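You operate a simulated robot arm through the tools that you are given. There is no shell and no other tool. Be economical: measure what you need, move in short steps, check, and stop when the job is done.

You run a simulated robot arm. Do the job below in one go: nothing can be reset, and whatever is moved stays where it is left.

## Task
Scrub the toothpaste splash off the counter and soak the brush in cold water.
Fine: tile cleaner on the green brush; plug in, brush in the basin, water up to the blue band, tap off.

The check looks at the end state, three seconds after you hand in, the way a careful person would. Anything else that was tipped, shoved, dropped, spilled or broken makes it a failure.

## Robot
A 6-joint arm with a two-finger parallel gripper, fixed in place. Base frame: the origin is at the foot of the arm, x ahead of it, y to its left, z up; the work surface is at about z = 840. Units: mm, degrees, N and s.
With the tool pointing down near the work surface it reaches from about 340 to 760 mm from the base axis. Its first joint turns from -66.0 to 66.0 degrees. Payload 2.45 kg.
Tool frame: the origin (TCP) lies between the finger pads and is the grasp point; the fingertips stand 24 mm ahead of it; z points along the fingers, y is the line along which they close. The gripper opens to 68 mm. The fingers are 17 mm wide and 10 mm thick; the gripper's body (40 by 70 mm) begins 41 mm behind the TCP.
Orientation is that of the tool frame in the base frame, as a unit quaternion [x, y, z, w]. With the fingers straight down and closing along the base's y, the tool's x points along the base's -x, its y along +y and its z along -z.

## Interface
- The arm moves only by the tool drive_tool. Its argument "motion" is a list of rows, each an object of numbers (a shift or turn left out is 0, a gripper value left out holds the last): "claw": the closure, from 0 (fully open) to 1 (shut); "x", "y", "z": the shift along the tool's x, y, z in units of 100 mm (1.0 is 100 mm); "wx", "wy", "wz": the turn, a rotation vector about the tool's x, y, z in units of 180 degrees (1.0 is 180 degrees). In form: [{"claw": .., "x": .., "y": .., "z": .., "wx": .., "wy": .., "wz": ..}, ...]. A call has 1 to 10 rows; each row is the pose to reach, as a shift and turn from the pose commanded when the call began, along the tool's axes at that moment. A call with a number of a shift or a turn outside -1 to 1 is refused whole. A row lasts 0.2 s, in which the tool goes at most 50 mm and 8.6 degrees; a call with a longer step from one row to the next is refused whole, and so is a gripper value outside its range. Where a pose cannot be reached the arm comes as near as it can. A force on the tool above 50 N (or 10 N above the force at the start of the call, whichever is more), or a blocked arm, ends the call early, and 0.2 s more pass. The fingers move at their own pace (about 108 mm/s each) and stop on an object; they squeeze with about 38 N. The grip force told is the motor's: it shows also when the fingers shut on nothing. Time passes only in rows, and 0.2 s behind the last, so rows that repeat a pose let the fingers close. It gives the time, the measured TCP pose, the force on the tool (base axes), the opening and the grip force at its end, in the units of the frame above (readings bear some noise).
- Cameras (640 x 400 px; columns grow to the right, rows downward): "scene" is fixed at [177.8, 428.8, 1458.2]; the picture's right is [-0.62, -0.79, 0.00], its down [-0.49, 0.38, -0.79] and it looks along [0.62, -0.48, -0.62] (base axes); focal length 256 px, centre (320, 200). "wrist" rides on the gripper at [84, 11, -75] in the tool frame; the picture's right is [-0.13, 0.99, 0.00], its down [-0.60, -0.08, -0.79] and it looks along [-0.79, -0.10, 0.61] (tool axes); focal length 251 px, centre (320, 200). There is no depth. A picture from a camera that has moved, and an enlarged one, comes with that camera's place and axes in the base frame and with its lens.
- grab_frame(camera): a new picture of that camera. The clock stands still meanwhile.
- close_up(camera, box): a new picture of the part [left, top, right, bottom] of that camera's present view, enlarged. The clock stands still meanwhile.
- finish_job(): hands the job in; it is judged then, once.

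Go step by step. Nothing tells you positions but the pictures and the camera data: compare them with the known pose of the tool, close in by small moves and look again before you grip or let go. The budget is 120 turns and 68 pictures, counting those below and the enlarged ones. Unless the task says otherwise, let go and move clear before handing in, and close with one line.

The tools are called after "Emit:" by a JSON object that holds its "fn" and its "kwargs". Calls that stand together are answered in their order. drive_tool: Moves the arm, as the interface text tells. Its arguments: {"type":"object","properties":{"motion":{"type":"array","items":{"type":"object","properties":{"claw":{"type":"number"},"x":{"type":"number"},"y":{"type":"number"},"z":{"type":"number"},"wx":{"type":"number"},"wy":{"type":"number"},"wz":{"type":"number"}}}}},"required":["motion"]} The other tools are called the same way: grab_frame (camera) takes a picture; close_up (camera, box) takes an enlarged picture of a part of a camera's view; finish_job () hands the job in.

At the start:

```text
time_s: 0.0
tcp_pos: [500.9, 30.4, 1268.0]
tcp_rot: [0.001, 1.0, 0.002, 0.0]
contact_force: [-0.1, 0.5, 0.8]
finger_gap: 67.9
gripper_force: 0.1
```

scene: 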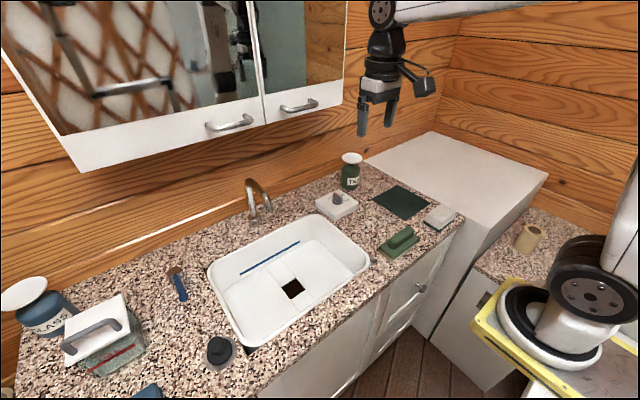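
wrist: 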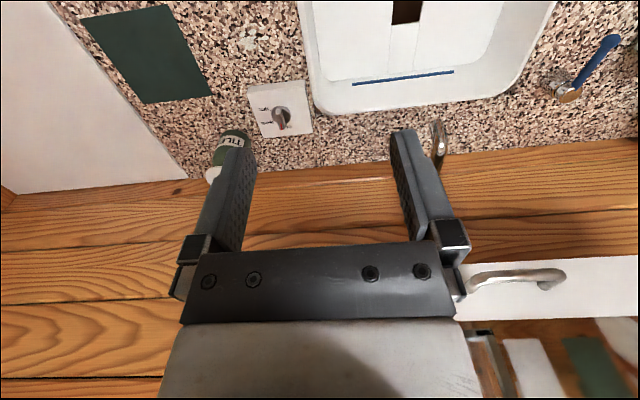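

I see a counter with a basin, a green bottle, a green brush, a black plug and some kind of tap control. I'll take enlarged views before moving.

Emit:
{"fn": "close_up", "kwargs": {"camera": "scene", "box": [300, 140, 480, 260]}}

Emit:
{"fn": "close_up", "kwargs": {"camera": "scene", "box": [140, 160, 340, 290]}}

Emit:
{"fn": "close_up", "kwargs": {"camera": "scene", "box": [0, 250, 260, 400]}}

Emit:
{"fn": "close_up", "kwargs": {"camera": "wrist", "box": [60, 0, 340, 190]}}

```text
3.33 times, centred on (390, 200) of scene
camera zoom: at [177.8, 428.8, 1458.2], right [-0.62, -0.79, 0.0], down [-0.49, 0.38, -0.79], along [0.62, -0.48, -0.62], focal length 852 px, centre (87, 200)
```

zoom: 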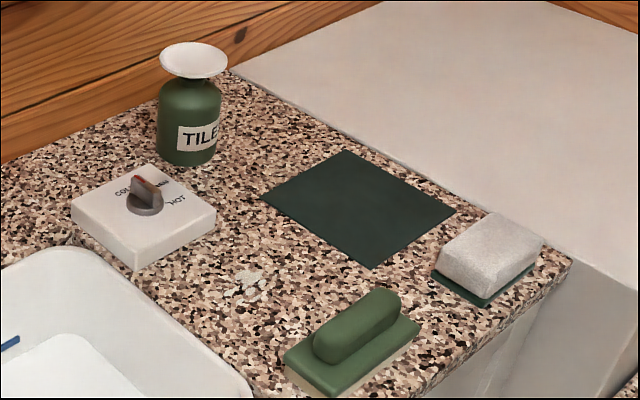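

```text
3.08 times, centred on (240, 225) of scene
camera zoom: at [177.8, 428.8, 1458.2], right [-0.62, -0.79, 0.0], down [-0.49, 0.38, -0.79], along [0.62, -0.48, -0.62], focal length 786 px, centre (566, 123)
```

zoom: 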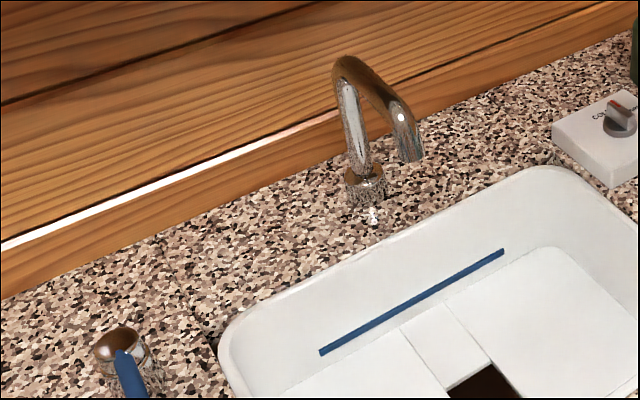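

```text
2.46 times, centred on (130, 325) of scene
camera zoom: at [177.8, 428.8, 1458.2], right [-0.62, -0.79, 0.0], down [-0.49, 0.38, -0.79], along [0.62, -0.48, -0.62], focal length 629 px, centre (788, -108)
```

zoom: 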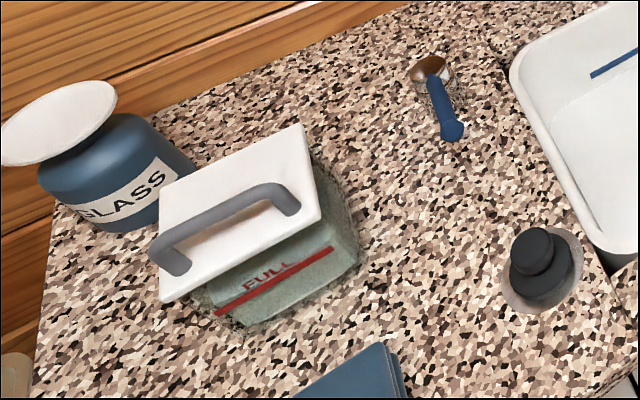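

```text
2.11 times, centred on (200, 95) of wrist
camera zoom: at [417.8, 41.6, 1343.4], right [0.13, 0.99, 0.0], down [0.6, -0.08, 0.79], along [0.79, -0.1, -0.61], focal length 529 px, centre (573, 421)
```

zoom: 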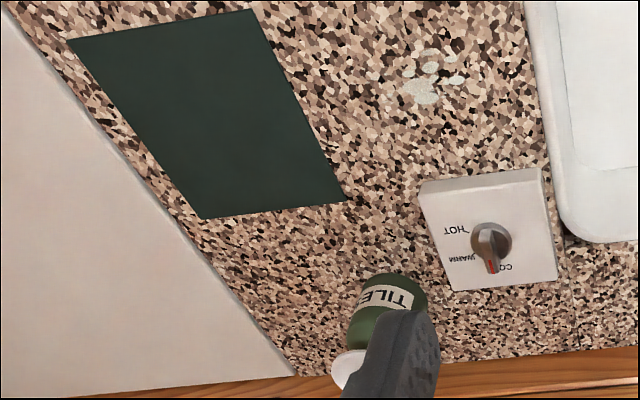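

The brush (near 455,-100) lies along y, the splash is near (581,-94), and the TILE dispenser with its press-dish top is near (795,-213), at the edge of reach. I'll test reach toward the dispenser at a safe height first.

Emit:
{"fn": "drive_tool", "kwargs": {"motion": [{"x": -0.3, "y": -0.3, "z": 0.2}, {"x": -0.6, "y": -0.6, "z": 0.4}, {"x": -0.9, "y": -0.9, "z": 0.6}]}}

Emit:
{"fn": "drive_tool", "kwargs": {"motion": [{"x": -0.3, "y": -0.3, "z": 0.2}, {"x": -0.6, "y": -0.6, "z": 0.4}, {"x": -0.9, "y": -0.9, "z": 0.6}]}}

Emit:
{"fn": "drive_tool", "kwargs": {"motion": [{"x": -0.3, "y": -0.3, "z": 0.2}, {"x": -0.6, "y": -0.6, "z": 0.4}, {"x": -0.9, "y": -0.6, "z": 0.6}]}}

Emit:
{"fn": "grab_frame", "kwargs": {"camera": "wrist"}}

Emit:
{"fn": "grab_frame", "kwargs": {"camera": "scene"}}

```text
time_s: 0.8
tcp_pos: [591.8, -59.6, 1208.4]
tcp_rot: [0.0, 1.0, 0.002, 0.001]
contact_force: [0.3, 0.2, 0.3]
finger_gap: 68.0
gripper_force: 0.1
```

```text
time_s: 1.6
tcp_pos: [682.6, -149.7, 1147.7]
tcp_rot: [0.0, 1.0, 0.001, 0.001]
contact_force: [0.2, -0.2, 0.1]
finger_gap: 67.9
gripper_force: 0.0
```

```text
time_s: 2.4
tcp_pos: [734.0, -198.0, 1082.8]
tcp_rot: [0.0, 1.0, 0.002, 0.001]
contact_force: [0.6, -0.3, 0.9]
finger_gap: 68.0
gripper_force: 0.1
out of reach, approached as far as the arm can: row 2, 3
```

```text
61 pictures are left
camera wrist: at [650.4, -186.0, 1157.0], right [0.13, 0.99, 0.0], down [0.6, -0.08, 0.79], along [0.79, -0.1, -0.61], focal length 251 px, centre (320, 200)
```

wrist: 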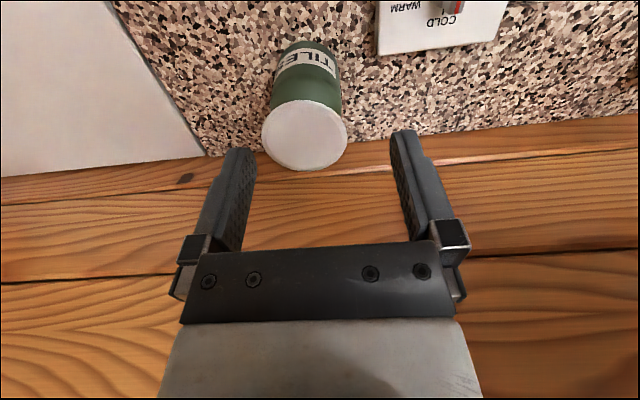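

```text
60 pictures are left
```

scene: 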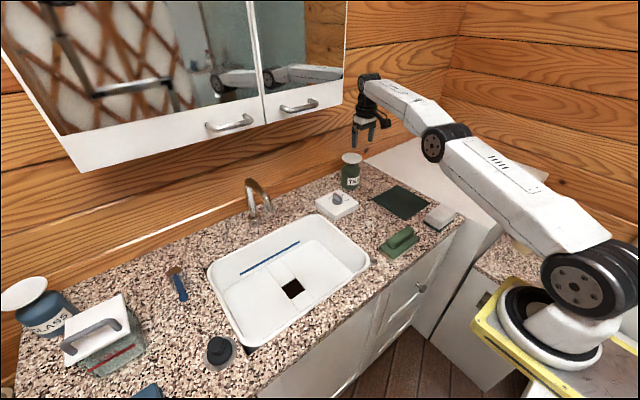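

The dish top is at about (805,-220,960), beyond straight-down reach, so I'll test a tilted tool there.

Emit:
{"fn": "drive_tool", "kwargs": {"motion": [{"wz": 0.042}, {"wz": 0.083}]}}

Emit:
{"fn": "drive_tool", "kwargs": {"motion": [{"wy": -0.045}, {"wy": -0.09}, {"wy": -0.135}, {"wy": -0.18}, {"wy": -0.18}]}}

```text
time_s: 3.0
tcp_pos: [734.4, -197.2, 1080.8]
tcp_rot: [0.132, 0.991, 0.002, 0.001]
contact_force: [0.2, 0.5, 0.5]
finger_gap: 68.1
gripper_force: 0.1
```

```text
time_s: 4.2
tcp_pos: [733.6, -197.6, 1082.0]
tcp_rot: [0.126, 0.952, -0.035, 0.278]
contact_force: [0.8, 0.8, 0.4]
finger_gap: 67.7
gripper_force: 0.1
```

Emit:
{"fn": "drive_tool", "kwargs": {"motion": [{"x": -0.34, "z": 0.21}, {"x": -0.64, "z": 0.4}, {"x": -0.48, "z": 0.65}, {"x": -0.48, "z": 0.65}]}}

```text
time_s: 5.2
tcp_pos: [807.2, -216.4, 1053.6]
tcp_rot: [0.126, 0.952, -0.035, 0.276]
contact_force: [-1.0, -0.1, -0.5]
finger_gap: 67.9
gripper_force: 0.2
```

Tilted 32° the dish is reachable, so I'll grip the brush with that same tilt. Retreating and going over the brush.

Emit:
{"fn": "drive_tool", "kwargs": {"motion": [{"x": 0.3, "z": -0.4}, {"x": 0.7, "z": -0.6}, {"x": 1.0, "z": -0.75}, {"x": 1.0, "z": -0.75, "wy": 0.045}, {"x": 1.0, "z": -0.75, "wy": 0.09}, {"x": 1.0, "z": -0.75, "wy": 0.135}, {"x": 1.0, "z": -0.75, "wy": 0.18}]}}

Emit:
{"fn": "drive_tool", "kwargs": {"motion": [{"x": 0.3, "wz": 0.042}, {"x": 0.6, "wz": 0.084}, {"x": 0.9, "wz": 0.126}, {"x": 1.0, "wz": 0.168}, {"x": 1.0, "wz": 0.21}, {"x": 1.0, "wz": 0.252}, {"x": 1.0, "wz": 0.294}, {"x": 1.0, "wz": 0.336}, {"x": 1.0, "wz": 0.378}, {"x": 1.0, "wz": 0.417}]}}

```text
time_s: 6.8
tcp_pos: [687.0, -184.3, 1062.5]
tcp_rot: [0.13, 0.992, 0.002, -0.001]
contact_force: [0.1, -0.1, -0.6]
finger_gap: 68.1
gripper_force: 0.0
```

```text
time_s: 9.0
tcp_pos: [590.1, -159.0, 1062.3]
tcp_rot: [0.708, 0.706, 0.002, 0.0]
contact_force: [-0.4, -0.6, 0.3]
finger_gap: 68.2
gripper_force: 0.1
```

Emit:
{"fn": "drive_tool", "kwargs": {"motion": [{"y": -0.35, "x": 0.2, "z": 0.15}, {"y": -0.7, "x": 0.4, "z": 0.3}, {"y": -1.0, "x": 0.5, "z": 0.4}]}}

Emit:
{"fn": "drive_tool", "kwargs": {"motion": [{"y": -0.35, "z": 0.15}]}}

Emit:
{"fn": "grab_frame", "kwargs": {"camera": "wrist"}}

Emit:
{"fn": "close_up", "kwargs": {"camera": "scene", "box": [340, 170, 480, 270]}}

```text
time_s: 9.8
tcp_pos: [489.5, -107.7, 1021.7]
tcp_rot: [0.707, 0.707, 0.002, 0.0]
contact_force: [0.1, 0.1, -0.3]
finger_gap: 68.2
gripper_force: 0.0
```

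```text
time_s: 10.2
tcp_pos: [455.4, -109.0, 1005.4]
tcp_rot: [0.707, 0.708, 0.002, 0.0]
contact_force: [-0.1, 0.6, -0.8]
finger_gap: 67.9
gripper_force: 0.1
```

```text
59 pictures are left
camera wrist: at [466.0, -24.3, 1081.5], right [0.99, -0.13, 0.0], down [-0.08, -0.61, 0.79], along [-0.1, -0.78, -0.61], focal length 251 px, centre (320, 200)
```

wrist: 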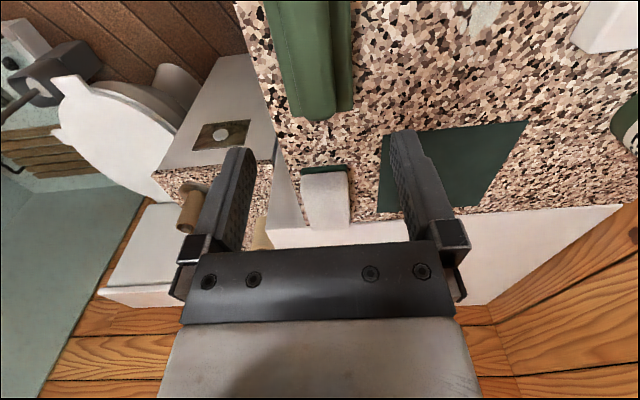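

```text
4.00 times, centred on (410, 220) of scene
camera zoom: at [177.8, 428.8, 1458.2], right [-0.62, -0.79, 0.0], down [-0.49, 0.38, -0.79], along [0.62, -0.48, -0.62], focal length 1022 px, centre (-40, 120)
```

zoom: 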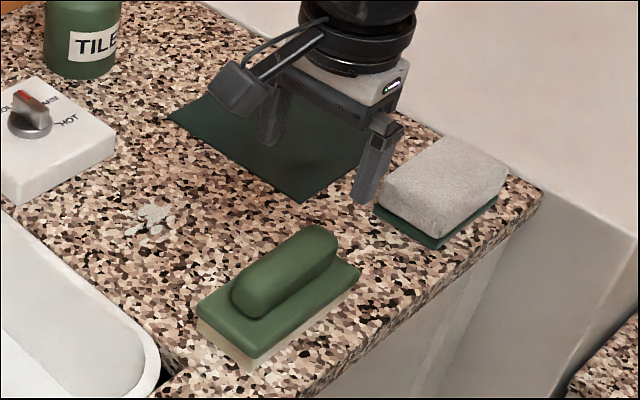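

The brush is centred at about (453,-101), axis along y, handle on top. I'll tilt and descend to just above it.

Emit:
{"fn": "drive_tool", "kwargs": {"motion": [{"wy": -0.045}, {"wy": -0.09}, {"wy": -0.135}, {"wy": -0.178}]}}

Emit:
{"fn": "drive_tool", "kwargs": {"motion": [{"x": 0.2, "y": -0.02, "z": 0.25}, {"x": 0.4, "y": -0.02, "z": 0.5}, {"x": 0.5, "y": -0.02, "z": 0.68}]}}

Emit:
{"fn": "close_up", "kwargs": {"camera": "scene", "box": [340, 170, 480, 270]}}

Emit:
{"fn": "grab_frame", "kwargs": {"camera": "wrist"}}

```text
time_s: 11.2
tcp_pos: [455.4, -107.6, 1007.9]
tcp_rot: [0.68, 0.679, -0.195, 0.196]
contact_force: [0.2, -0.1, -0.4]
finger_gap: 68.0
gripper_force: 0.1
```

```text
time_s: 12.0
tcp_pos: [452.6, -100.3, 922.4]
tcp_rot: [0.68, 0.68, -0.193, 0.195]
contact_force: [-0.6, -0.6, 0.0]
finger_gap: 68.2
gripper_force: 0.0
```

```text
4.00 times, centred on (410, 220) of scene
camera zoom: at [177.8, 428.8, 1458.2], right [-0.62, -0.79, 0.0], down [-0.49, 0.38, -0.79], along [0.62, -0.48, -0.62], focal length 1022 px, centre (-40, 120)
```

zoom: 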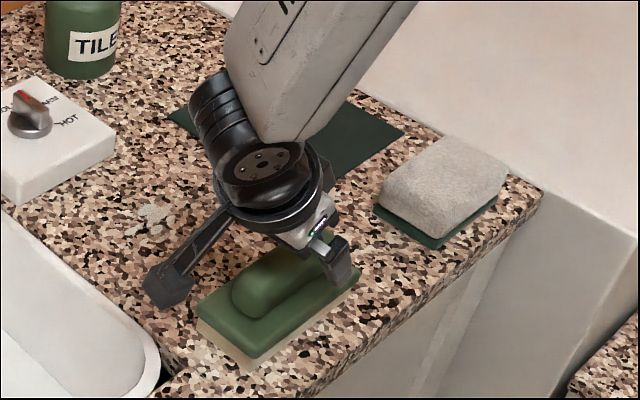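

```text
56 pictures are left
camera wrist: at [464.0, 10.6, 942.1], right [0.99, -0.11, 0.07], down [-0.08, -0.09, 0.99], along [-0.1, -0.99, -0.1], focal length 251 px, centre (320, 200)
```

wrist: 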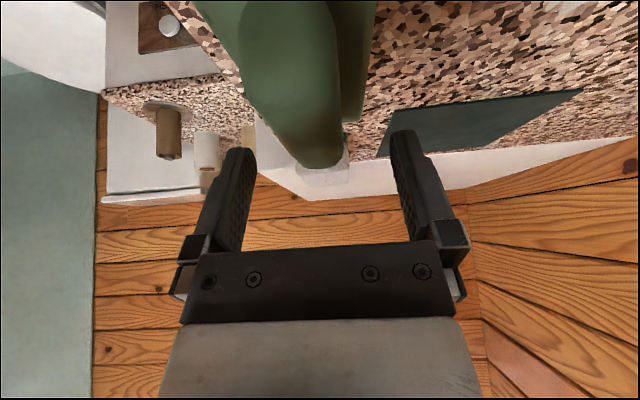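

Handle is between the fingers, top at about z=900. Lowering 29 mm and closing.

Emit:
{"fn": "drive_tool", "kwargs": {"motion": [{"x": 0.08, "z": 0.125}, {"x": 0.154, "z": 0.246}]}}

Emit:
{"fn": "close_up", "kwargs": {"camera": "scene", "box": [375, 210, 445, 260]}}

```text
time_s: 12.6
tcp_pos: [453.0, -101.8, 894.2]
tcp_rot: [0.68, 0.68, -0.194, 0.195]
contact_force: [0.0, -0.1, -0.6]
finger_gap: 67.8
gripper_force: 0.1
```

```text
8.00 times, centred on (410, 235) of scene
camera zoom: at [177.8, 428.8, 1458.2], right [-0.62, -0.79, 0.0], down [-0.49, 0.38, -0.79], along [0.62, -0.48, -0.62], focal length 2045 px, centre (-400, -80)
```

zoom: 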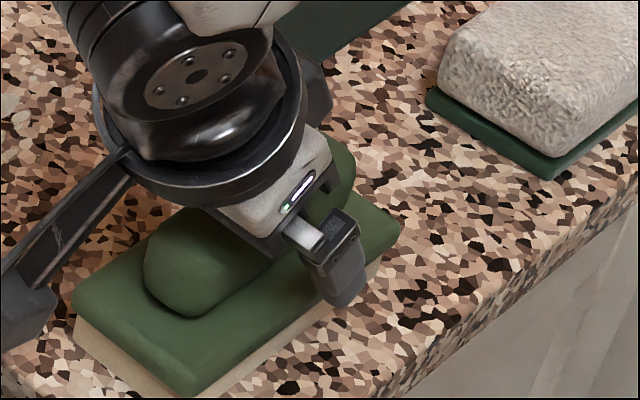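

Emit:
{"fn": "drive_tool", "kwargs": {"motion": [{"claw": 1}, {"claw": 1}, {"claw": 1}]}}

Emit:
{"fn": "close_up", "kwargs": {"camera": "scene", "box": [375, 210, 445, 260]}}

```text
time_s: 13.4
tcp_pos: [452.4, -102.0, 894.3]
tcp_rot: [0.68, 0.68, -0.194, 0.195]
contact_force: [-0.2, 0.2, 0.4]
finger_gap: 55.2
gripper_force: 38.0
```

```text
8.00 times, centred on (410, 235) of scene
camera zoom: at [177.9, 428.8, 1458.2], right [-0.62, -0.79, 0.0], down [-0.49, 0.38, -0.79], along [0.62, -0.48, -0.62], focal length 2045 px, centre (-400, -80)
```

zoom: 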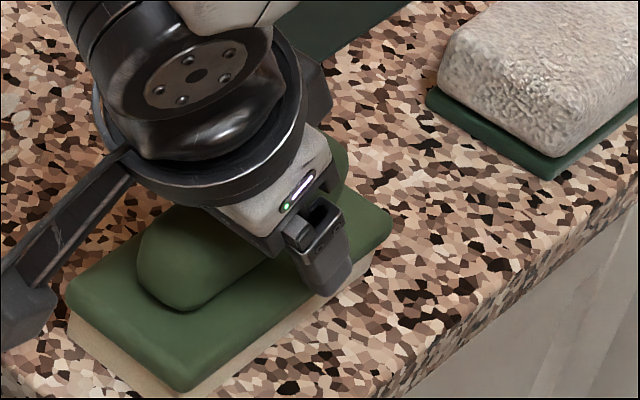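

The fingers caught the block rather than the handle. I'll open, rise 11 mm and close again.

Emit:
{"fn": "drive_tool", "kwargs": {"motion": [{"claw": 0}, {"claw": 0}, {"claw": 0, "x": -0.058, "z": -0.093}, {"claw": 0, "x": -0.058, "z": -0.093}, {"claw": 1, "x": -0.058, "z": -0.093}, {"claw": 1, "x": -0.058, "z": -0.093}, {"claw": 1, "x": -0.058, "z": -0.093}]}}

Emit:
{"fn": "close_up", "kwargs": {"camera": "scene", "box": [375, 210, 445, 260]}}

```text
time_s: 15.0
tcp_pos: [452.8, -102.2, 904.4]
tcp_rot: [0.68, 0.68, -0.194, 0.195]
contact_force: [1.7, -0.5, 2.8]
finger_gap: 29.3
gripper_force: 37.9
```

```text
8.00 times, centred on (410, 235) of scene
camera zoom: at [177.8, 428.8, 1458.2], right [-0.62, -0.79, 0.0], down [-0.49, 0.38, -0.79], along [0.62, -0.48, -0.62], focal length 2045 px, centre (-400, -80)
```

zoom: 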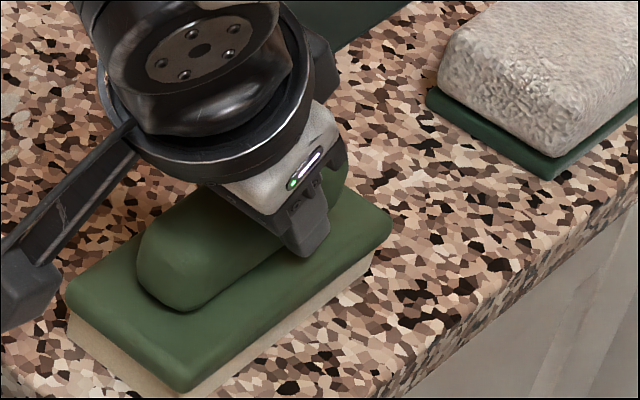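

Handle gripped (29 mm). Bristle bottom is about 64 mm below the TCP. Lifting, then rotating the brush to point radially.

Emit:
{"fn": "drive_tool", "kwargs": {"motion": [{"x": -0.2, "z": -0.32}, {"x": -0.4, "z": -0.64}, {"x": -0.6, "z": -0.96}]}}

Emit:
{"fn": "drive_tool", "kwargs": {"motion": [{"x": -0.2, "z": -0.32}, {"x": -0.37, "z": -0.6}]}}

Emit:
{"fn": "drive_tool", "kwargs": {"motion": [{"wx": -0.0221, "wz": -0.0353}, {"wx": -0.0442, "wz": -0.0707}, {"wx": -0.0662, "wz": -0.106}, {"wx": -0.0883, "wz": -0.1413}, {"wx": -0.1104, "wz": -0.1767}, {"wx": -0.1325, "wz": -0.212}, {"wx": -0.1546, "wz": -0.2473}, {"wx": -0.1766, "wz": -0.2826}, {"wx": -0.1987, "wz": -0.318}, {"wx": -0.2208, "wz": -0.3533}]}}

Emit:
{"fn": "grab_frame", "kwargs": {"camera": "scene"}}

```text
time_s: 15.8
tcp_pos: [453.0, -102.7, 1018.8]
tcp_rot: [0.68, 0.68, -0.193, 0.194]
contact_force: [0.5, -0.2, -0.6]
finger_gap: 0.0
gripper_force: 24.0
```

```text
time_s: 16.4
tcp_pos: [452.9, -101.9, 1089.3]
tcp_rot: [0.68, 0.68, -0.193, 0.195]
contact_force: [0.7, -0.5, -0.2]
finger_gap: 0.3
gripper_force: 23.5
```

```text
time_s: 18.6
tcp_pos: [453.3, -103.0, 1088.2]
tcp_rot: [0.133, 0.952, -0.033, 0.275]
contact_force: [-0.4, 0.1, -0.2]
finger_gap: 0.0
gripper_force: 23.3
```

```text
52 pictures are left
```

scene: 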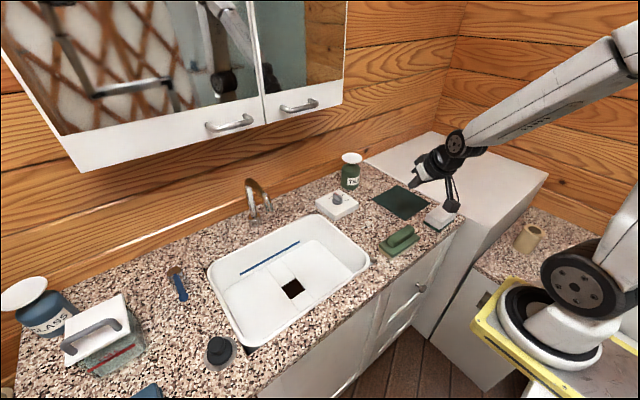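

The brush slipped off the rounded handle and still sits in place. I'll go back and grip its block sides instead, lower.

Emit:
{"fn": "drive_tool", "kwargs": {"motion": [{"claw": 0, "wx": 0.0221, "wz": 0.0353}, {"wx": 0.0442, "wz": 0.0707}, {"wx": 0.0662, "wz": 0.106}, {"wx": 0.0883, "wz": 0.1413}, {"wx": 0.1104, "wz": 0.1767}, {"wx": 0.1325, "wz": 0.212}, {"wx": 0.1546, "wz": 0.2473}, {"wx": 0.1766, "wz": 0.2826}, {"wx": 0.1987, "wz": 0.318}, {"wx": 0.2208, "wz": 0.3533}]}}

Emit:
{"fn": "drive_tool", "kwargs": {"motion": [{"x": 0.2, "z": 0.32}, {"x": 0.4, "z": 0.64}, {"x": 0.6, "z": 0.96}]}}

Emit:
{"fn": "drive_tool", "kwargs": {"motion": [{"x": 0.1, "z": 0.16}, {"x": 0.2, "z": 0.32}, {"x": 0.33, "z": 0.53}]}}

Emit:
{"fn": "close_up", "kwargs": {"camera": "scene", "box": [375, 210, 445, 260]}}

```text
time_s: 20.8
tcp_pos: [453.3, -101.9, 1089.3]
tcp_rot: [0.681, 0.679, -0.194, 0.194]
contact_force: [1.4, 0.6, 0.1]
finger_gap: 67.9
gripper_force: 0.1
```

```text
time_s: 21.6
tcp_pos: [452.9, -101.1, 973.9]
tcp_rot: [0.68, 0.679, -0.194, 0.195]
contact_force: [0.3, 0.1, -0.6]
finger_gap: 68.1
gripper_force: 0.1
```

```text
time_s: 22.4
tcp_pos: [451.2, -102.2, 913.0]
tcp_rot: [0.68, 0.68, -0.194, 0.194]
contact_force: [0.1, -0.3, -0.6]
finger_gap: 68.4
gripper_force: 0.1
```

```text
8.00 times, centred on (410, 235) of scene
camera zoom: at [177.8, 428.8, 1458.2], right [-0.62, -0.79, 0.0], down [-0.49, 0.38, -0.79], along [0.62, -0.48, -0.62], focal length 2045 px, centre (-400, -80)
```

zoom: 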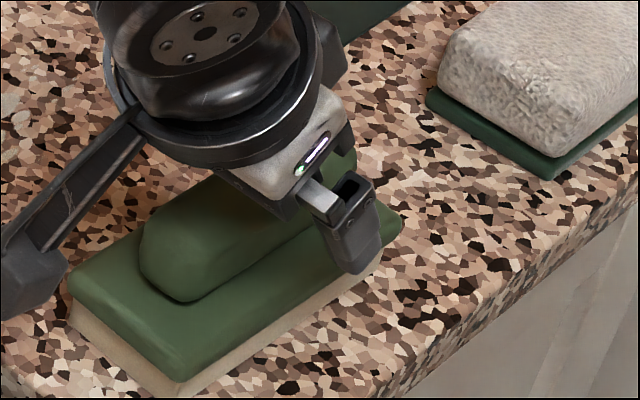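

Emit:
{"fn": "drive_tool", "kwargs": {"motion": [{"x": 0.08, "z": 0.125}, {"x": 0.15, "z": 0.24}, {"x": 0.15, "z": 0.24}]}}

Emit:
{"fn": "drive_tool", "kwargs": {"motion": [{"claw": 1}, {"claw": 1}, {"claw": 1}]}}

Emit:
{"fn": "drive_tool", "kwargs": {"motion": [{"x": -0.08, "z": -0.128}, {"x": -0.16, "z": -0.256}, {"x": -0.24, "z": -0.384}]}}

Emit:
{"fn": "close_up", "kwargs": {"camera": "scene", "box": [350, 170, 462, 250]}}

```text
time_s: 23.2
tcp_pos: [453.3, -102.1, 884.9]
tcp_rot: [0.68, 0.68, -0.194, 0.194]
contact_force: [0.7, 0.0, 0.4]
finger_gap: 67.9
gripper_force: 0.0
```

```text
time_s: 24.0
tcp_pos: [451.8, -101.5, 885.6]
tcp_rot: [0.68, 0.68, -0.194, 0.194]
contact_force: [-1.0, -1.2, 0.0]
finger_gap: 55.6
gripper_force: 37.9
```

```text
time_s: 24.8
tcp_pos: [452.7, -102.4, 930.6]
tcp_rot: [0.679, 0.68, -0.193, 0.195]
contact_force: [0.4, 0.3, -1.7]
finger_gap: 55.7
gripper_force: 37.6
```

```text
5.00 times, centred on (406, 210) of scene
camera zoom: at [177.9, 428.8, 1458.2], right [-0.62, -0.79, 0.0], down [-0.49, 0.38, -0.79], along [0.62, -0.48, -0.62], focal length 1278 px, centre (-110, 150)
```

zoom: 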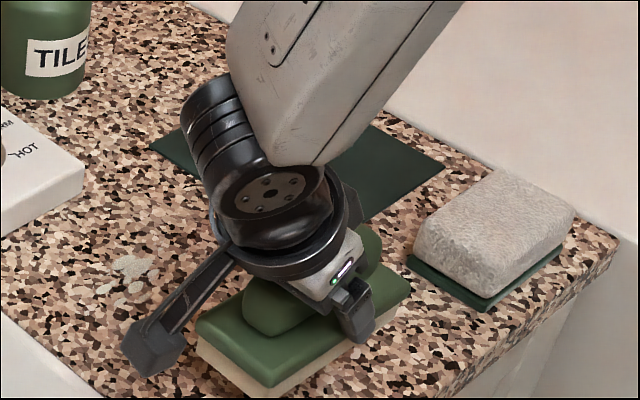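

The block grip holds and the brush stays level. Lifting and rotating to radial.

Emit:
{"fn": "drive_tool", "kwargs": {"motion": [{"x": -0.2, "z": -0.32}, {"x": -0.4, "z": -0.64}, {"x": -0.6, "z": -0.96}]}}

Emit:
{"fn": "drive_tool", "kwargs": {"motion": [{"x": -0.13, "z": -0.208}, {"x": -0.27, "z": -0.432}]}}

Emit:
{"fn": "drive_tool", "kwargs": {"motion": [{"wx": -0.0221, "wz": -0.0353}, {"wx": -0.0442, "wz": -0.0707}, {"wx": -0.0662, "wz": -0.106}, {"wx": -0.0883, "wz": -0.1413}, {"wx": -0.1104, "wz": -0.1767}, {"wx": -0.1325, "wz": -0.212}, {"wx": -0.1546, "wz": -0.2473}, {"wx": -0.1766, "wz": -0.2826}, {"wx": -0.1987, "wz": -0.318}, {"wx": -0.2208, "wz": -0.3533}]}}

```text
time_s: 25.6
tcp_pos: [452.4, -101.6, 1045.1]
tcp_rot: [0.68, 0.68, -0.193, 0.194]
contact_force: [0.5, 1.3, -0.9]
finger_gap: 55.6
gripper_force: 38.8
```

```text
time_s: 26.2
tcp_pos: [452.1, -101.9, 1095.1]
tcp_rot: [0.68, 0.68, -0.193, 0.194]
contact_force: [-0.8, -0.2, -0.6]
finger_gap: 55.6
gripper_force: 38.1
```

```text
time_s: 28.4
tcp_pos: [452.9, -102.8, 1094.6]
tcp_rot: [0.129, 0.952, -0.034, 0.274]
contact_force: [-1.0, 0.5, -0.6]
finger_gap: 55.4
gripper_force: 37.9
```

Emit:
{"fn": "drive_tool", "kwargs": {"motion": [{"x": -0.35, "y": -0.08, "z": 0.22}, {"x": -0.7, "y": -0.16, "z": 0.44}, {"x": -1.0, "y": -0.215, "z": 0.625}]}}

Emit:
{"fn": "drive_tool", "kwargs": {"motion": [{"x": -0.35, "z": 0.22}, {"x": -0.7, "z": 0.44}, {"x": -1.0, "z": 0.625}]}}

Emit:
{"fn": "drive_tool", "kwargs": {"motion": [{"x": -0.3, "z": 0.187}, {"x": -0.6, "z": 0.375}, {"x": -0.85, "z": 0.531}]}}

Emit:
{"fn": "close_up", "kwargs": {"camera": "scene", "box": [290, 80, 450, 200]}}

Emit:
{"fn": "grab_frame", "kwargs": {"camera": "wrist"}}

```text
time_s: 29.2
tcp_pos: [561.9, -152.9, 1095.4]
tcp_rot: [0.126, 0.953, -0.035, 0.274]
contact_force: [-0.4, 1.3, -0.8]
finger_gap: 55.2
gripper_force: 38.5
```

```text
time_s: 30.0
tcp_pos: [675.8, -184.6, 1094.8]
tcp_rot: [0.127, 0.953, -0.035, 0.274]
contact_force: [0.8, 0.8, -0.6]
finger_gap: 55.3
gripper_force: 38.1
```

```text
time_s: 30.8
tcp_pos: [770.4, -211.5, 1094.1]
tcp_rot: [0.126, 0.953, -0.035, 0.273]
contact_force: [-0.1, 0.5, -0.7]
finger_gap: 55.5
gripper_force: 38.4
```

```text
3.33 times, centred on (370, 140) of scene
camera zoom: at [177.9, 428.8, 1458.2], right [-0.62, -0.79, 0.0], down [-0.49, 0.38, -0.79], along [0.62, -0.48, -0.62], focal length 852 px, centre (153, 400)
```

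zoom: 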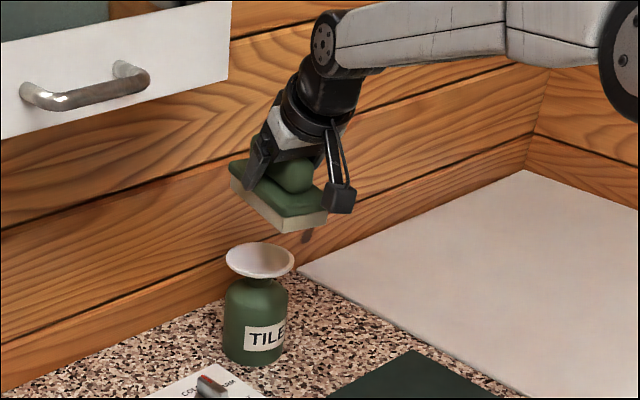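

```text
48 pictures are left
camera wrist: at [667.5, -171.2, 1113.5], right [0.36, 0.93, 0.07], down [0.07, -0.1, 0.99], along [0.93, -0.36, -0.1], focal length 251 px, centre (320, 200)
```

wrist: 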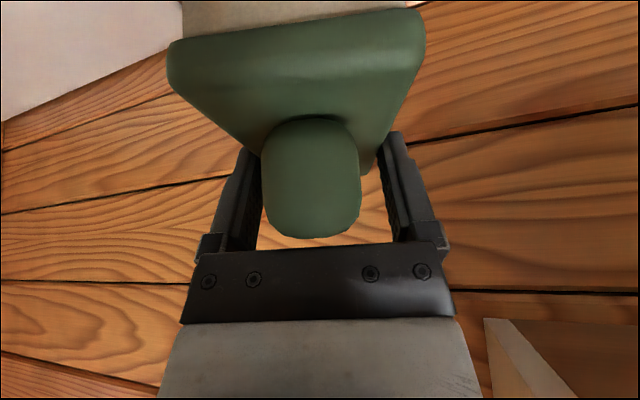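

Brush is near the dish but the back wall (x≈873) limits forward travel, so I'll stop at x≈786 and press down there.

Emit:
{"fn": "drive_tool", "kwargs": {"motion": [{"x": -0.14, "z": 0.087}, {"x": 0.06, "z": 0.4}, {"x": 0.26, "z": 0.723}]}}

Emit:
{"fn": "close_up", "kwargs": {"camera": "scene", "box": [300, 100, 420, 190]}}

```text
time_s: 31.6
tcp_pos: [788.6, -215.1, 1018.1]
tcp_rot: [0.126, 0.953, -0.035, 0.273]
contact_force: [0.4, 0.0, -1.9]
finger_gap: 55.2
gripper_force: 37.9
```

```text
4.44 times, centred on (360, 145) of scene
camera zoom: at [177.9, 428.8, 1458.2], right [-0.62, -0.79, 0.0], down [-0.49, 0.38, -0.79], along [0.62, -0.48, -0.62], focal length 1136 px, centre (142, 444)
```

zoom: 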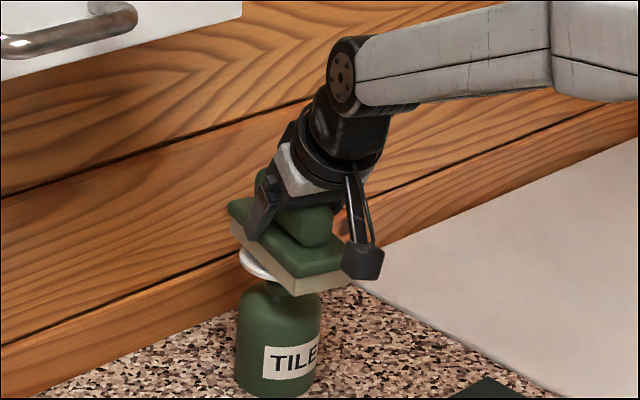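

Emit:
{"fn": "drive_tool", "kwargs": {"motion": [{"x": 0.0265, "z": 0.0424}, {"x": 0.053, "z": 0.085}, {"x": 0.0795, "z": 0.127}]}}

Emit:
{"fn": "drive_tool", "kwargs": {"motion": [{"x": 0.011, "z": 0.017}, {"x": 0.021, "z": 0.034}, {"x": 0.032, "z": 0.051}, {"x": 0.042, "z": 0.068}]}}

Emit:
{"fn": "close_up", "kwargs": {"camera": "scene", "box": [300, 100, 420, 190]}}

```text
time_s: 32.4
tcp_pos: [788.2, -215.7, 1004.2]
tcp_rot: [0.126, 0.952, -0.035, 0.275]
contact_force: [1.4, -1.1, 2.2]
finger_gap: 55.2
gripper_force: 38.5
```

```text
time_s: 33.4
tcp_pos: [789.4, -214.7, 1003.0]
tcp_rot: [0.126, 0.952, -0.037, 0.278]
contact_force: [-11.8, -0.2, 29.4]
finger_gap: 55.1
gripper_force: 37.9
```

```text
4.44 times, centred on (360, 145) of scene
camera zoom: at [176.7, 429.1, 1458.3], right [-0.62, -0.79, 0.0], down [-0.49, 0.38, -0.79], along [0.62, -0.48, -0.62], focal length 1136 px, centre (142, 444)
```

zoom: 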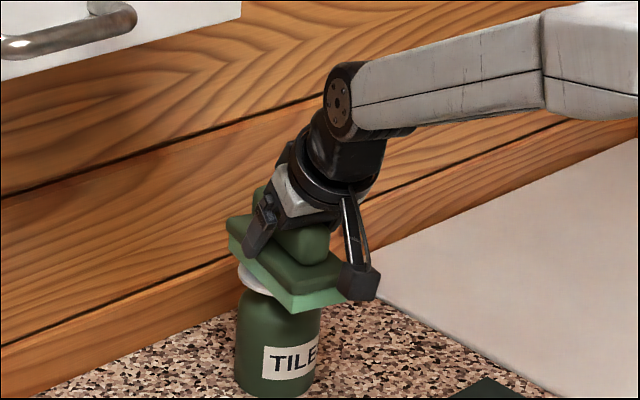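

The bristles have turned green: the cleaner is on. Lifting off straight up.

Emit:
{"fn": "drive_tool", "kwargs": {"motion": [{"x": -0.053, "z": -0.085}, {"x": -0.159, "z": -0.254}, {"x": -0.36, "z": -0.58}, {"x": -0.53, "z": -0.85}]}}

Emit:
{"fn": "close_up", "kwargs": {"camera": "scene", "box": [300, 80, 460, 200]}}

```text
time_s: 34.4
tcp_pos: [787.0, -212.5, 1096.1]
tcp_rot: [0.126, 0.953, -0.035, 0.273]
contact_force: [0.1, 1.0, -1.7]
finger_gap: 55.3
gripper_force: 37.7
```

```text
3.33 times, centred on (380, 140) of scene
camera zoom: at [177.9, 428.8, 1458.2], right [-0.62, -0.79, 0.0], down [-0.49, 0.38, -0.79], along [0.62, -0.48, -0.62], focal length 852 px, centre (120, 400)
```

zoom: 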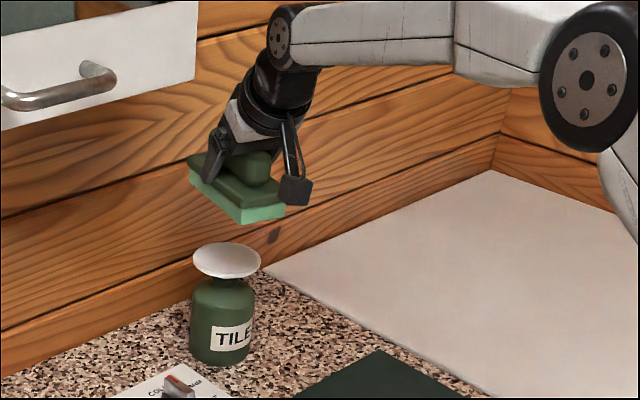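

Bottle undisturbed. Moving to the splash at about (575,-93).

Emit:
{"fn": "drive_tool", "kwargs": {"motion": [{"x": 0.35, "y": 0.2, "z": -0.22}, {"x": 0.7, "y": 0.4, "z": -0.44}, {"x": 1.0, "y": 0.61, "z": -0.625}]}}

Emit:
{"fn": "drive_tool", "kwargs": {"motion": [{"x": 0.35, "z": -0.22}, {"x": 0.7, "z": -0.44}, {"x": 0.98, "z": -0.613}]}}

Emit:
{"fn": "drive_tool", "kwargs": {"motion": [{"x": 0.2, "z": 0.32}, {"x": 0.4, "z": 0.64}, {"x": 0.6, "z": 0.96}]}}

Emit:
{"fn": "drive_tool", "kwargs": {"motion": [{"x": 0.2, "z": 0.32}, {"x": 0.371, "z": 0.594}]}}

Emit:
{"fn": "close_up", "kwargs": {"camera": "scene", "box": [310, 140, 470, 260]}}

```text
time_s: 35.2
tcp_pos: [686.3, -123.6, 1095.5]
tcp_rot: [0.126, 0.953, -0.035, 0.274]
contact_force: [0.2, -0.4, -1.2]
finger_gap: 55.3
gripper_force: 37.4
```

```text
time_s: 36.0
tcp_pos: [577.5, -93.3, 1096.1]
tcp_rot: [0.126, 0.953, -0.036, 0.275]
contact_force: [-0.6, 0.1, -1.4]
finger_gap: 55.5
gripper_force: 37.8
```

```text
time_s: 36.8
tcp_pos: [575.6, -95.4, 994.4]
tcp_rot: [0.181, 0.946, -0.021, 0.268]
contact_force: [0.5, 0.1, -2.3]
finger_gap: 55.1
gripper_force: 38.3
out of reach, approached as far as the arm can: row 3
```

```text
time_s: 37.4
tcp_pos: [571.9, -105.8, 924.8]
tcp_rot: [0.264, 0.928, -0.034, 0.261]
contact_force: [1.3, 0.3, -2.2]
finger_gap: 55.1
gripper_force: 38.1
out of reach, approached as far as the arm can: row 1
```

```text
3.33 times, centred on (390, 200) of scene
camera zoom: at [177.9, 428.8, 1458.2], right [-0.62, -0.79, 0.0], down [-0.49, 0.38, -0.79], along [0.62, -0.48, -0.62], focal length 852 px, centre (87, 200)
```

zoom: 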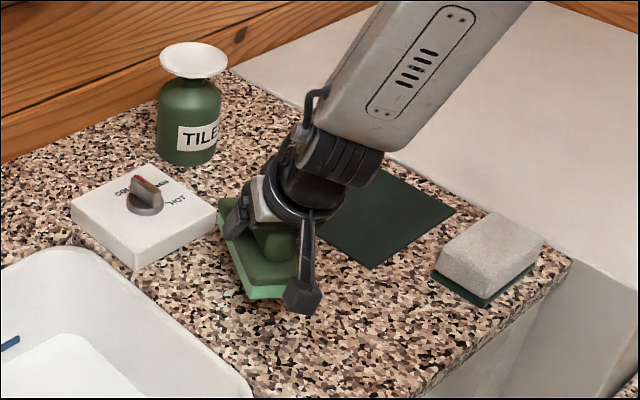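

The wrist hit a limit in this orientation. I'll rise and turn back to the pick-up orientation (brush along y), which works at low height.

Emit:
{"fn": "drive_tool", "kwargs": {"motion": [{"x": -0.2, "z": -0.32}, {"x": -0.4, "z": -0.64}, {"x": -0.6, "z": -0.96}]}}

Emit:
{"fn": "drive_tool", "kwargs": {"motion": [{"wx": 0.0221, "wz": 0.0353}, {"wx": 0.0442, "wz": 0.0707}, {"wx": 0.0662, "wz": 0.106}, {"wx": 0.0883, "wz": 0.1413}, {"wx": 0.1104, "wz": 0.1767}, {"wx": 0.1325, "wz": 0.212}, {"wx": 0.1546, "wz": 0.2473}, {"wx": 0.1766, "wz": 0.2826}, {"wx": 0.1987, "wz": 0.318}, {"wx": 0.2208, "wz": 0.3533}]}}

Emit:
{"fn": "close_up", "kwargs": {"camera": "scene", "box": [310, 140, 470, 260]}}

```text
time_s: 38.2
tcp_pos: [585.6, -107.3, 1027.5]
tcp_rot: [0.072, 0.949, -0.078, 0.298]
contact_force: [-0.4, -0.5, -1.9]
finger_gap: 55.7
gripper_force: 38.5
out of reach, approached as far as the arm can: row 2, 3
```

```text
time_s: 40.4
tcp_pos: [578.6, -98.8, 1022.5]
tcp_rot: [0.68, 0.68, -0.193, 0.194]
contact_force: [-0.2, -0.2, -1.0]
finger_gap: 55.2
gripper_force: 38.2
```

```text
3.33 times, centred on (390, 200) of scene
camera zoom: at [177.9, 428.8, 1458.2], right [-0.62, -0.79, 0.0], down [-0.49, 0.38, -0.79], along [0.62, -0.48, -0.62], focal length 852 px, centre (87, 200)
```

zoom: 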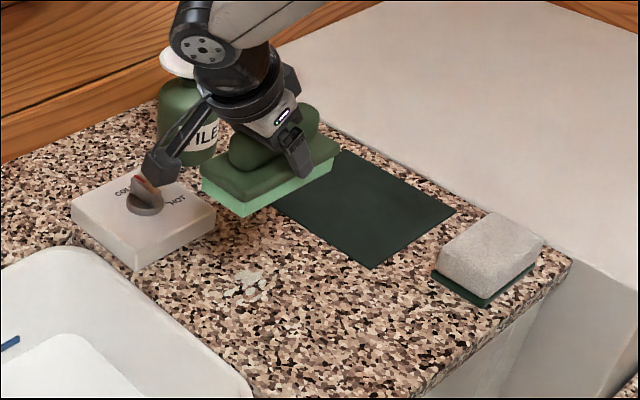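

Emit:
{"fn": "drive_tool", "kwargs": {"motion": [{"x": 0.2, "z": 0.32}, {"x": 0.4, "z": 0.64}, {"x": 0.6, "z": 0.96}]}}

Emit:
{"fn": "drive_tool", "kwargs": {"motion": [{"x": 0.05, "z": 0.08}, {"x": 0.09, "z": 0.144}, {"x": 0.12, "z": 0.188}]}}

```text
time_s: 41.2
tcp_pos: [577.7, -99.4, 908.7]
tcp_rot: [0.68, 0.679, -0.194, 0.195]
contact_force: [0.8, -0.3, -0.6]
finger_gap: 55.1
gripper_force: 38.1
```

```text
time_s: 42.0
tcp_pos: [579.3, -99.9, 886.2]
tcp_rot: [0.68, 0.68, -0.194, 0.195]
contact_force: [-0.8, 0.3, -1.9]
finger_gap: 55.0
gripper_force: 37.8
```

Emit:
{"fn": "drive_tool", "kwargs": {"motion": [{"x": 0.011, "z": 0.017}, {"x": 0.02, "z": 0.032}, {"x": 0.02, "z": 0.032}]}}

Emit:
{"fn": "drive_tool", "kwargs": {"motion": [{"y": 0.15}, {"y": 0.3}, {"y": 0.15}, {"y": 0.0}, {"y": -0.15}, {"y": -0.3}, {"y": -0.15}, {"y": 0.0}]}}

```text
time_s: 42.8
tcp_pos: [577.8, -99.1, 885.5]
tcp_rot: [0.68, 0.679, -0.194, 0.196]
contact_force: [-6.8, 9.4, 22.1]
finger_gap: 55.3
gripper_force: 37.5
```

```text
time_s: 43.1
tcp_pos: [580.8, -99.8, 884.4]
tcp_rot: [0.681, 0.678, -0.199, 0.191]
contact_force: [-5.6, 1.3, 10.2]
finger_gap: 55.1
gripper_force: 37.7
stopped in row 1: the force on the tool passed its limit (the readings are from after the stop); the commanded pose is now the measured one
```

Emit:
{"fn": "drive_tool", "kwargs": {"motion": [{"y": 0.06}, {"y": 0.12}, {"y": 0.18}, {"y": 0.24}, {"y": 0.18}, {"y": 0.12}, {"y": 0.06}, {"y": 0.0}]}}

Emit:
{"fn": "drive_tool", "kwargs": {"motion": [{"y": -0.06}, {"y": -0.12}, {"y": -0.18}, {"y": -0.24}, {"y": -0.3}, {"y": -0.24}, {"y": -0.18}, {"y": -0.12}, {"y": -0.06}, {"y": 0.0}]}}

```text
time_s: 44.9
tcp_pos: [581.5, -99.4, 884.9]
tcp_rot: [0.681, 0.678, -0.198, 0.192]
contact_force: [9.4, 2.2, 11.8]
finger_gap: 55.2
gripper_force: 37.6
```

```text
time_s: 46.5
tcp_pos: [553.7, -99.3, 884.5]
tcp_rot: [0.681, 0.677, -0.207, 0.187]
contact_force: [-10.5, 5.4, 15.1]
finger_gap: 55.5
gripper_force: 37.6
stopped in row 7: the force on the tool passed its limit (the readings are from after the stop); the commanded pose is now the measured one
```

Emit:
{"fn": "drive_tool", "kwargs": {"motion": [{"y": 0.06, "z": -0.01}, {"y": 0.12, "z": -0.01}, {"y": 0.18, "z": -0.01}, {"y": 0.24, "z": -0.01}, {"y": 0.3, "z": -0.01}, {"y": 0.36, "z": -0.01}, {"y": 0.42, "z": -0.01}, {"y": 0.48, "z": -0.01}, {"y": 0.54, "z": -0.01}]}}

Emit:
{"fn": "drive_tool", "kwargs": {"motion": [{"y": -0.06}, {"y": -0.12}, {"y": -0.18}, {"y": -0.24}, {"y": -0.3}, {"y": -0.36}, {"y": -0.42}, {"y": -0.48}, {"y": -0.54}, {"y": -0.57}]}}

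Emit:
{"fn": "drive_tool", "kwargs": {"motion": [{"x": -0.1, "z": -0.16}, {"x": -0.3, "z": -0.48}, {"x": -0.5, "z": -0.8}]}}

Emit:
{"fn": "close_up", "kwargs": {"camera": "scene", "box": [310, 140, 470, 260]}}

```text
time_s: 48.5
tcp_pos: [607.4, -100.3, 884.4]
tcp_rot: [0.681, 0.676, -0.208, 0.188]
contact_force: [-18.5, 0.4, 25.7]
finger_gap: 55.2
gripper_force: 37.7
```

```text
time_s: 50.7
tcp_pos: [550.9, -99.5, 884.6]
tcp_rot: [0.68, 0.677, -0.207, 0.188]
contact_force: [4.5, -1.1, 3.2]
finger_gap: 55.0
gripper_force: 38.0
```

```text
time_s: 51.5
tcp_pos: [552.7, -98.5, 979.1]
tcp_rot: [0.682, 0.677, -0.207, 0.186]
contact_force: [0.1, 1.4, -0.5]
finger_gap: 55.4
gripper_force: 38.0
```

```text
3.33 times, centred on (390, 200) of scene
camera zoom: at [177.9, 428.8, 1458.2], right [-0.62, -0.79, 0.0], down [-0.49, 0.38, -0.79], along [0.62, -0.48, -0.62], focal length 852 px, centre (87, 200)
```

zoom: 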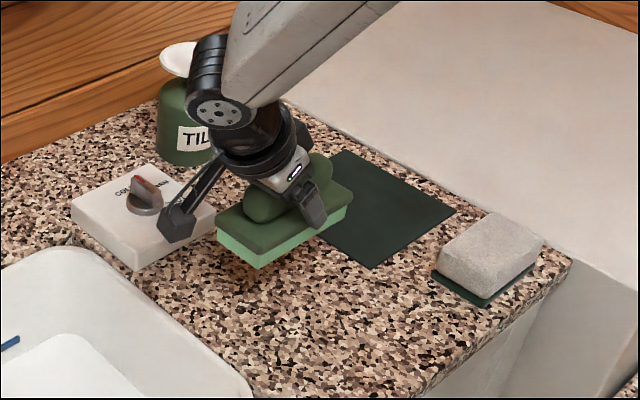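

Need an unobstructed look at the splash spot; moving the brush over the basin.

Emit:
{"fn": "drive_tool", "kwargs": {"motion": [{"x": 0.3, "y": 0.15, "z": -0.187}, {"x": 0.6, "y": 0.3, "z": -0.375}, {"x": 0.9, "y": 0.4, "z": -0.56}]}}

Emit:
{"fn": "drive_tool", "kwargs": {"motion": [{"x": 0.3, "z": -0.187}, {"x": 0.6, "z": -0.375}, {"x": 0.8, "z": -0.5}]}}

Emit:
{"fn": "close_up", "kwargs": {"camera": "scene", "box": [200, 160, 424, 300]}}

Emit:
{"fn": "close_up", "kwargs": {"camera": "scene", "box": [330, 190, 410, 240]}}

```text
time_s: 52.3
tcp_pos: [594.5, 6.4, 976.3]
tcp_rot: [0.681, 0.677, -0.208, 0.187]
contact_force: [0.4, 0.5, -1.1]
finger_gap: 55.1
gripper_force: 37.8
```

```text
time_s: 53.1
tcp_pos: [596.5, 101.7, 976.9]
tcp_rot: [0.681, 0.677, -0.207, 0.187]
contact_force: [0.5, 0.1, -1.8]
finger_gap: 55.4
gripper_force: 38.1
```

```text
2.86 times, centred on (312, 230) of scene
camera zoom: at [177.9, 428.8, 1458.2], right [-0.62, -0.79, 0.0], down [-0.49, 0.38, -0.79], along [0.62, -0.48, -0.62], focal length 730 px, centre (343, 114)
```

zoom: 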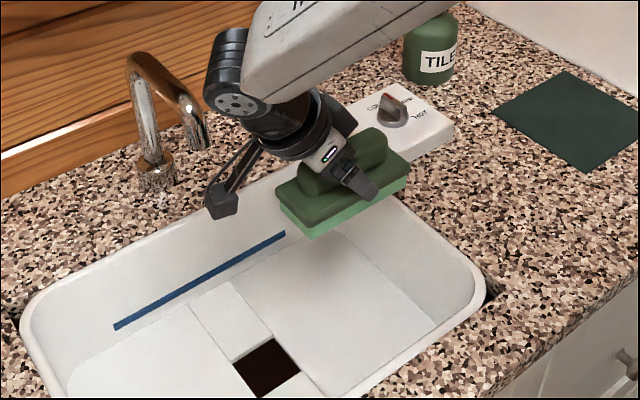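

```text
8.00 times, centred on (370, 215) of scene
camera zoom: at [177.9, 428.8, 1458.2], right [-0.62, -0.79, 0.0], down [-0.49, 0.38, -0.79], along [0.62, -0.48, -0.62], focal length 2045 px, centre (-80, 80)
```

zoom: 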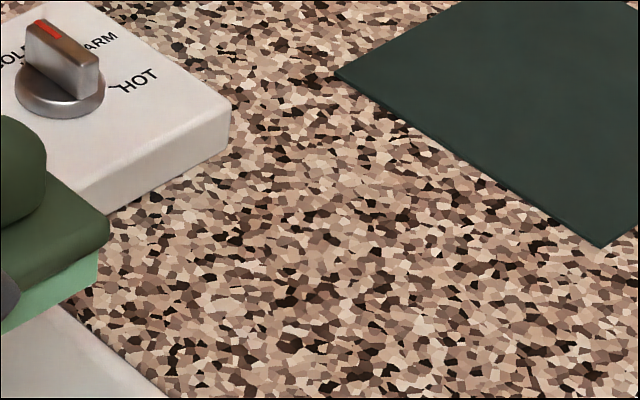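

Splash is completely gone. Now lowering the brush into the basin's right rear, clear of the drain.

Emit:
{"fn": "drive_tool", "kwargs": {"motion": [{"x": 0.03, "y": 0.2, "z": -0.02}, {"x": 0.05, "y": 0.38, "z": -0.03}, {"x": 0.25, "y": 0.38, "z": 0.29}, {"x": 0.45, "y": 0.38, "z": 0.61}, {"x": 0.65, "y": 0.38, "z": 0.93}]}}

Emit:
{"fn": "drive_tool", "kwargs": {"motion": [{"x": 0.1, "z": 0.16}, {"x": 0.159, "z": 0.254}]}}

Emit:
{"fn": "close_up", "kwargs": {"camera": "scene", "box": [200, 160, 424, 300]}}

```text
time_s: 54.3
tcp_pos: [629.5, 106.4, 861.9]
tcp_rot: [0.68, 0.678, -0.206, 0.188]
contact_force: [0.4, -0.1, -1.4]
finger_gap: 55.1
gripper_force: 38.1
```

```text
time_s: 54.9
tcp_pos: [629.6, 105.2, 831.8]
tcp_rot: [0.68, 0.678, -0.206, 0.187]
contact_force: [-0.3, -1.0, -1.0]
finger_gap: 55.2
gripper_force: 37.9
```

```text
2.86 times, centred on (312, 230) of scene
camera zoom: at [177.9, 428.8, 1458.2], right [-0.62, -0.79, 0.0], down [-0.49, 0.38, -0.79], along [0.62, -0.48, -0.62], focal length 730 px, centre (343, 114)
```

zoom: 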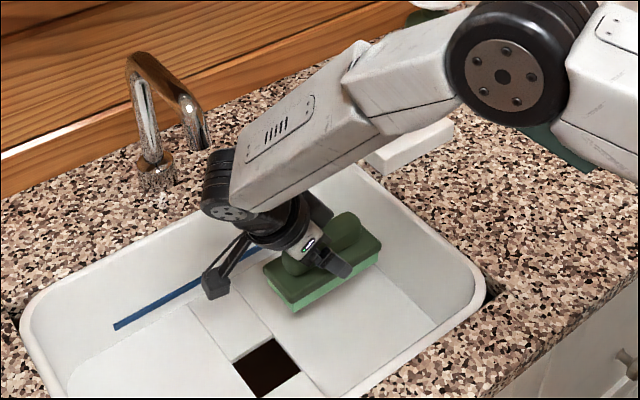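

Emit:
{"fn": "drive_tool", "kwargs": {"motion": [{"x": 0.04, "z": 0.065}, {"x": 0.08, "z": 0.13}, {"x": 0.12, "z": 0.19}, {"x": 0.15, "z": 0.24}]}}

Emit:
{"fn": "drive_tool", "kwargs": {"motion": [{"x": 0.026, "z": 0.042}, {"x": 0.053, "z": 0.085}, {"x": 0.08, "z": 0.127}]}}

Emit:
{"fn": "close_up", "kwargs": {"camera": "scene", "box": [200, 160, 424, 300]}}

```text
time_s: 55.9
tcp_pos: [629.4, 105.1, 804.0]
tcp_rot: [0.68, 0.677, -0.207, 0.188]
contact_force: [-0.7, -0.4, -1.1]
finger_gap: 55.2
gripper_force: 37.8
```

```text
time_s: 56.7
tcp_pos: [629.1, 104.9, 787.7]
tcp_rot: [0.68, 0.677, -0.207, 0.188]
contact_force: [-0.1, 0.1, -1.4]
finger_gap: 55.3
gripper_force: 37.9
```

```text
2.86 times, centred on (312, 230) of scene
camera zoom: at [177.9, 428.8, 1458.2], right [-0.62, -0.79, 0.0], down [-0.49, 0.38, -0.79], along [0.62, -0.48, -0.62], focal length 730 px, centre (343, 114)
```

zoom: 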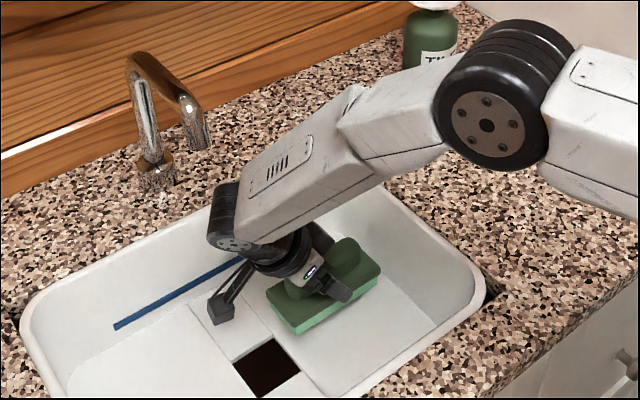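

Emit:
{"fn": "drive_tool", "kwargs": {"motion": [{"x": 0.026, "z": 0.042}, {"x": 0.053, "z": 0.085}, {"x": 0.08, "z": 0.127}]}}

Emit:
{"fn": "drive_tool", "kwargs": {"motion": [{"x": 0.026, "z": 0.042}, {"x": 0.053, "z": 0.085}, {"x": 0.08, "z": 0.127}]}}

Emit:
{"fn": "close_up", "kwargs": {"camera": "scene", "box": [240, 200, 400, 300]}}

```text
time_s: 57.5
tcp_pos: [628.7, 104.8, 773.1]
tcp_rot: [0.68, 0.678, -0.206, 0.188]
contact_force: [-0.4, 0.3, -1.6]
finger_gap: 55.3
gripper_force: 37.8
```

```text
time_s: 58.3
tcp_pos: [628.8, 104.7, 759.2]
tcp_rot: [0.68, 0.678, -0.207, 0.189]
contact_force: [-3.7, -1.1, 8.7]
finger_gap: 55.4
gripper_force: 37.7
```

```text
4.00 times, centred on (320, 250) of scene
camera zoom: at [177.5, 428.8, 1458.3], right [-0.62, -0.79, 0.0], down [-0.49, 0.38, -0.79], along [0.62, -0.48, -0.62], focal length 1022 px, centre (320, 0)
```

zoom: 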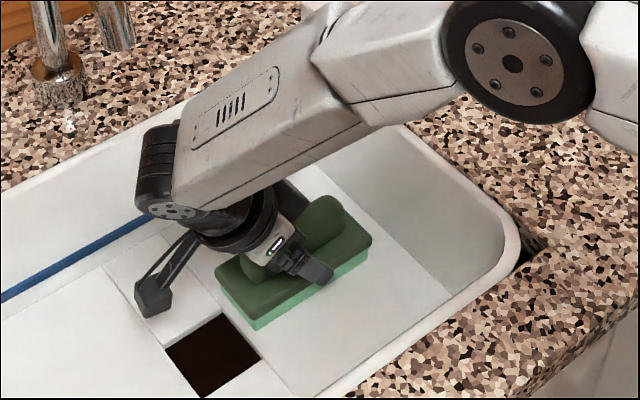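

The brush reached the floor (z≈714), but its end is close to the drain (x 580–637, y 176–233). I'll lift slightly, slide 22 mm away, set down and release.

Emit:
{"fn": "drive_tool", "kwargs": {"motion": [{"x": -0.04, "z": -0.06}, {"x": -0.12, "z": 0.0}, {"x": -0.226, "z": 0.057}, {"x": -0.187, "z": 0.12}, {"x": -0.187, "z": 0.12}]}}

Emit:
{"fn": "drive_tool", "kwargs": {"motion": [{"claw": 0}, {"claw": 0}, {"claw": 0}]}}

```text
time_s: 59.5
tcp_pos: [628.2, 82.7, 759.0]
tcp_rot: [0.68, 0.678, -0.205, 0.188]
contact_force: [-7.6, -0.7, 14.3]
finger_gap: 55.1
gripper_force: 37.8
```

```text
time_s: 60.3
tcp_pos: [628.9, 83.1, 758.8]
tcp_rot: [0.681, 0.678, -0.206, 0.188]
contact_force: [-2.9, -1.2, 11.2]
finger_gap: 68.1
gripper_force: 0.0
```

Emit:
{"fn": "drive_tool", "kwargs": {"motion": [{"z": -0.1}, {"z": -0.35}, {"z": -0.7}, {"z": -1.0}]}}

Emit:
{"fn": "drive_tool", "kwargs": {"motion": [{"x": -0.2, "z": -0.32}, {"x": -0.4, "z": -0.64}, {"x": -0.6, "z": -0.96}]}}

Emit:
{"fn": "close_up", "kwargs": {"camera": "scene", "box": [240, 200, 400, 300]}}

```text
time_s: 61.3
tcp_pos: [631.7, 136.1, 843.3]
tcp_rot: [0.681, 0.677, -0.207, 0.187]
contact_force: [0.0, 0.3, -0.4]
finger_gap: 68.1
gripper_force: 0.1
```

```text
time_s: 62.1
tcp_pos: [633.8, 135.5, 957.0]
tcp_rot: [0.68, 0.678, -0.207, 0.188]
contact_force: [-0.1, 0.4, 0.2]
finger_gap: 68.3
gripper_force: 0.1
```

```text
4.00 times, centred on (320, 250) of scene
camera zoom: at [177.8, 428.8, 1458.2], right [-0.62, -0.79, 0.0], down [-0.49, 0.38, -0.79], along [0.62, -0.48, -0.62], focal length 1022 px, centre (320, 0)
```

zoom: 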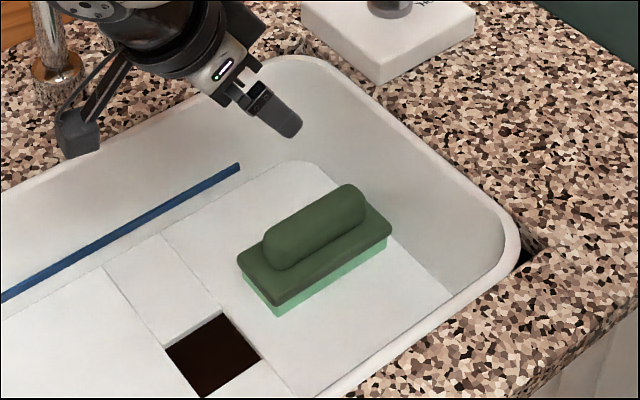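

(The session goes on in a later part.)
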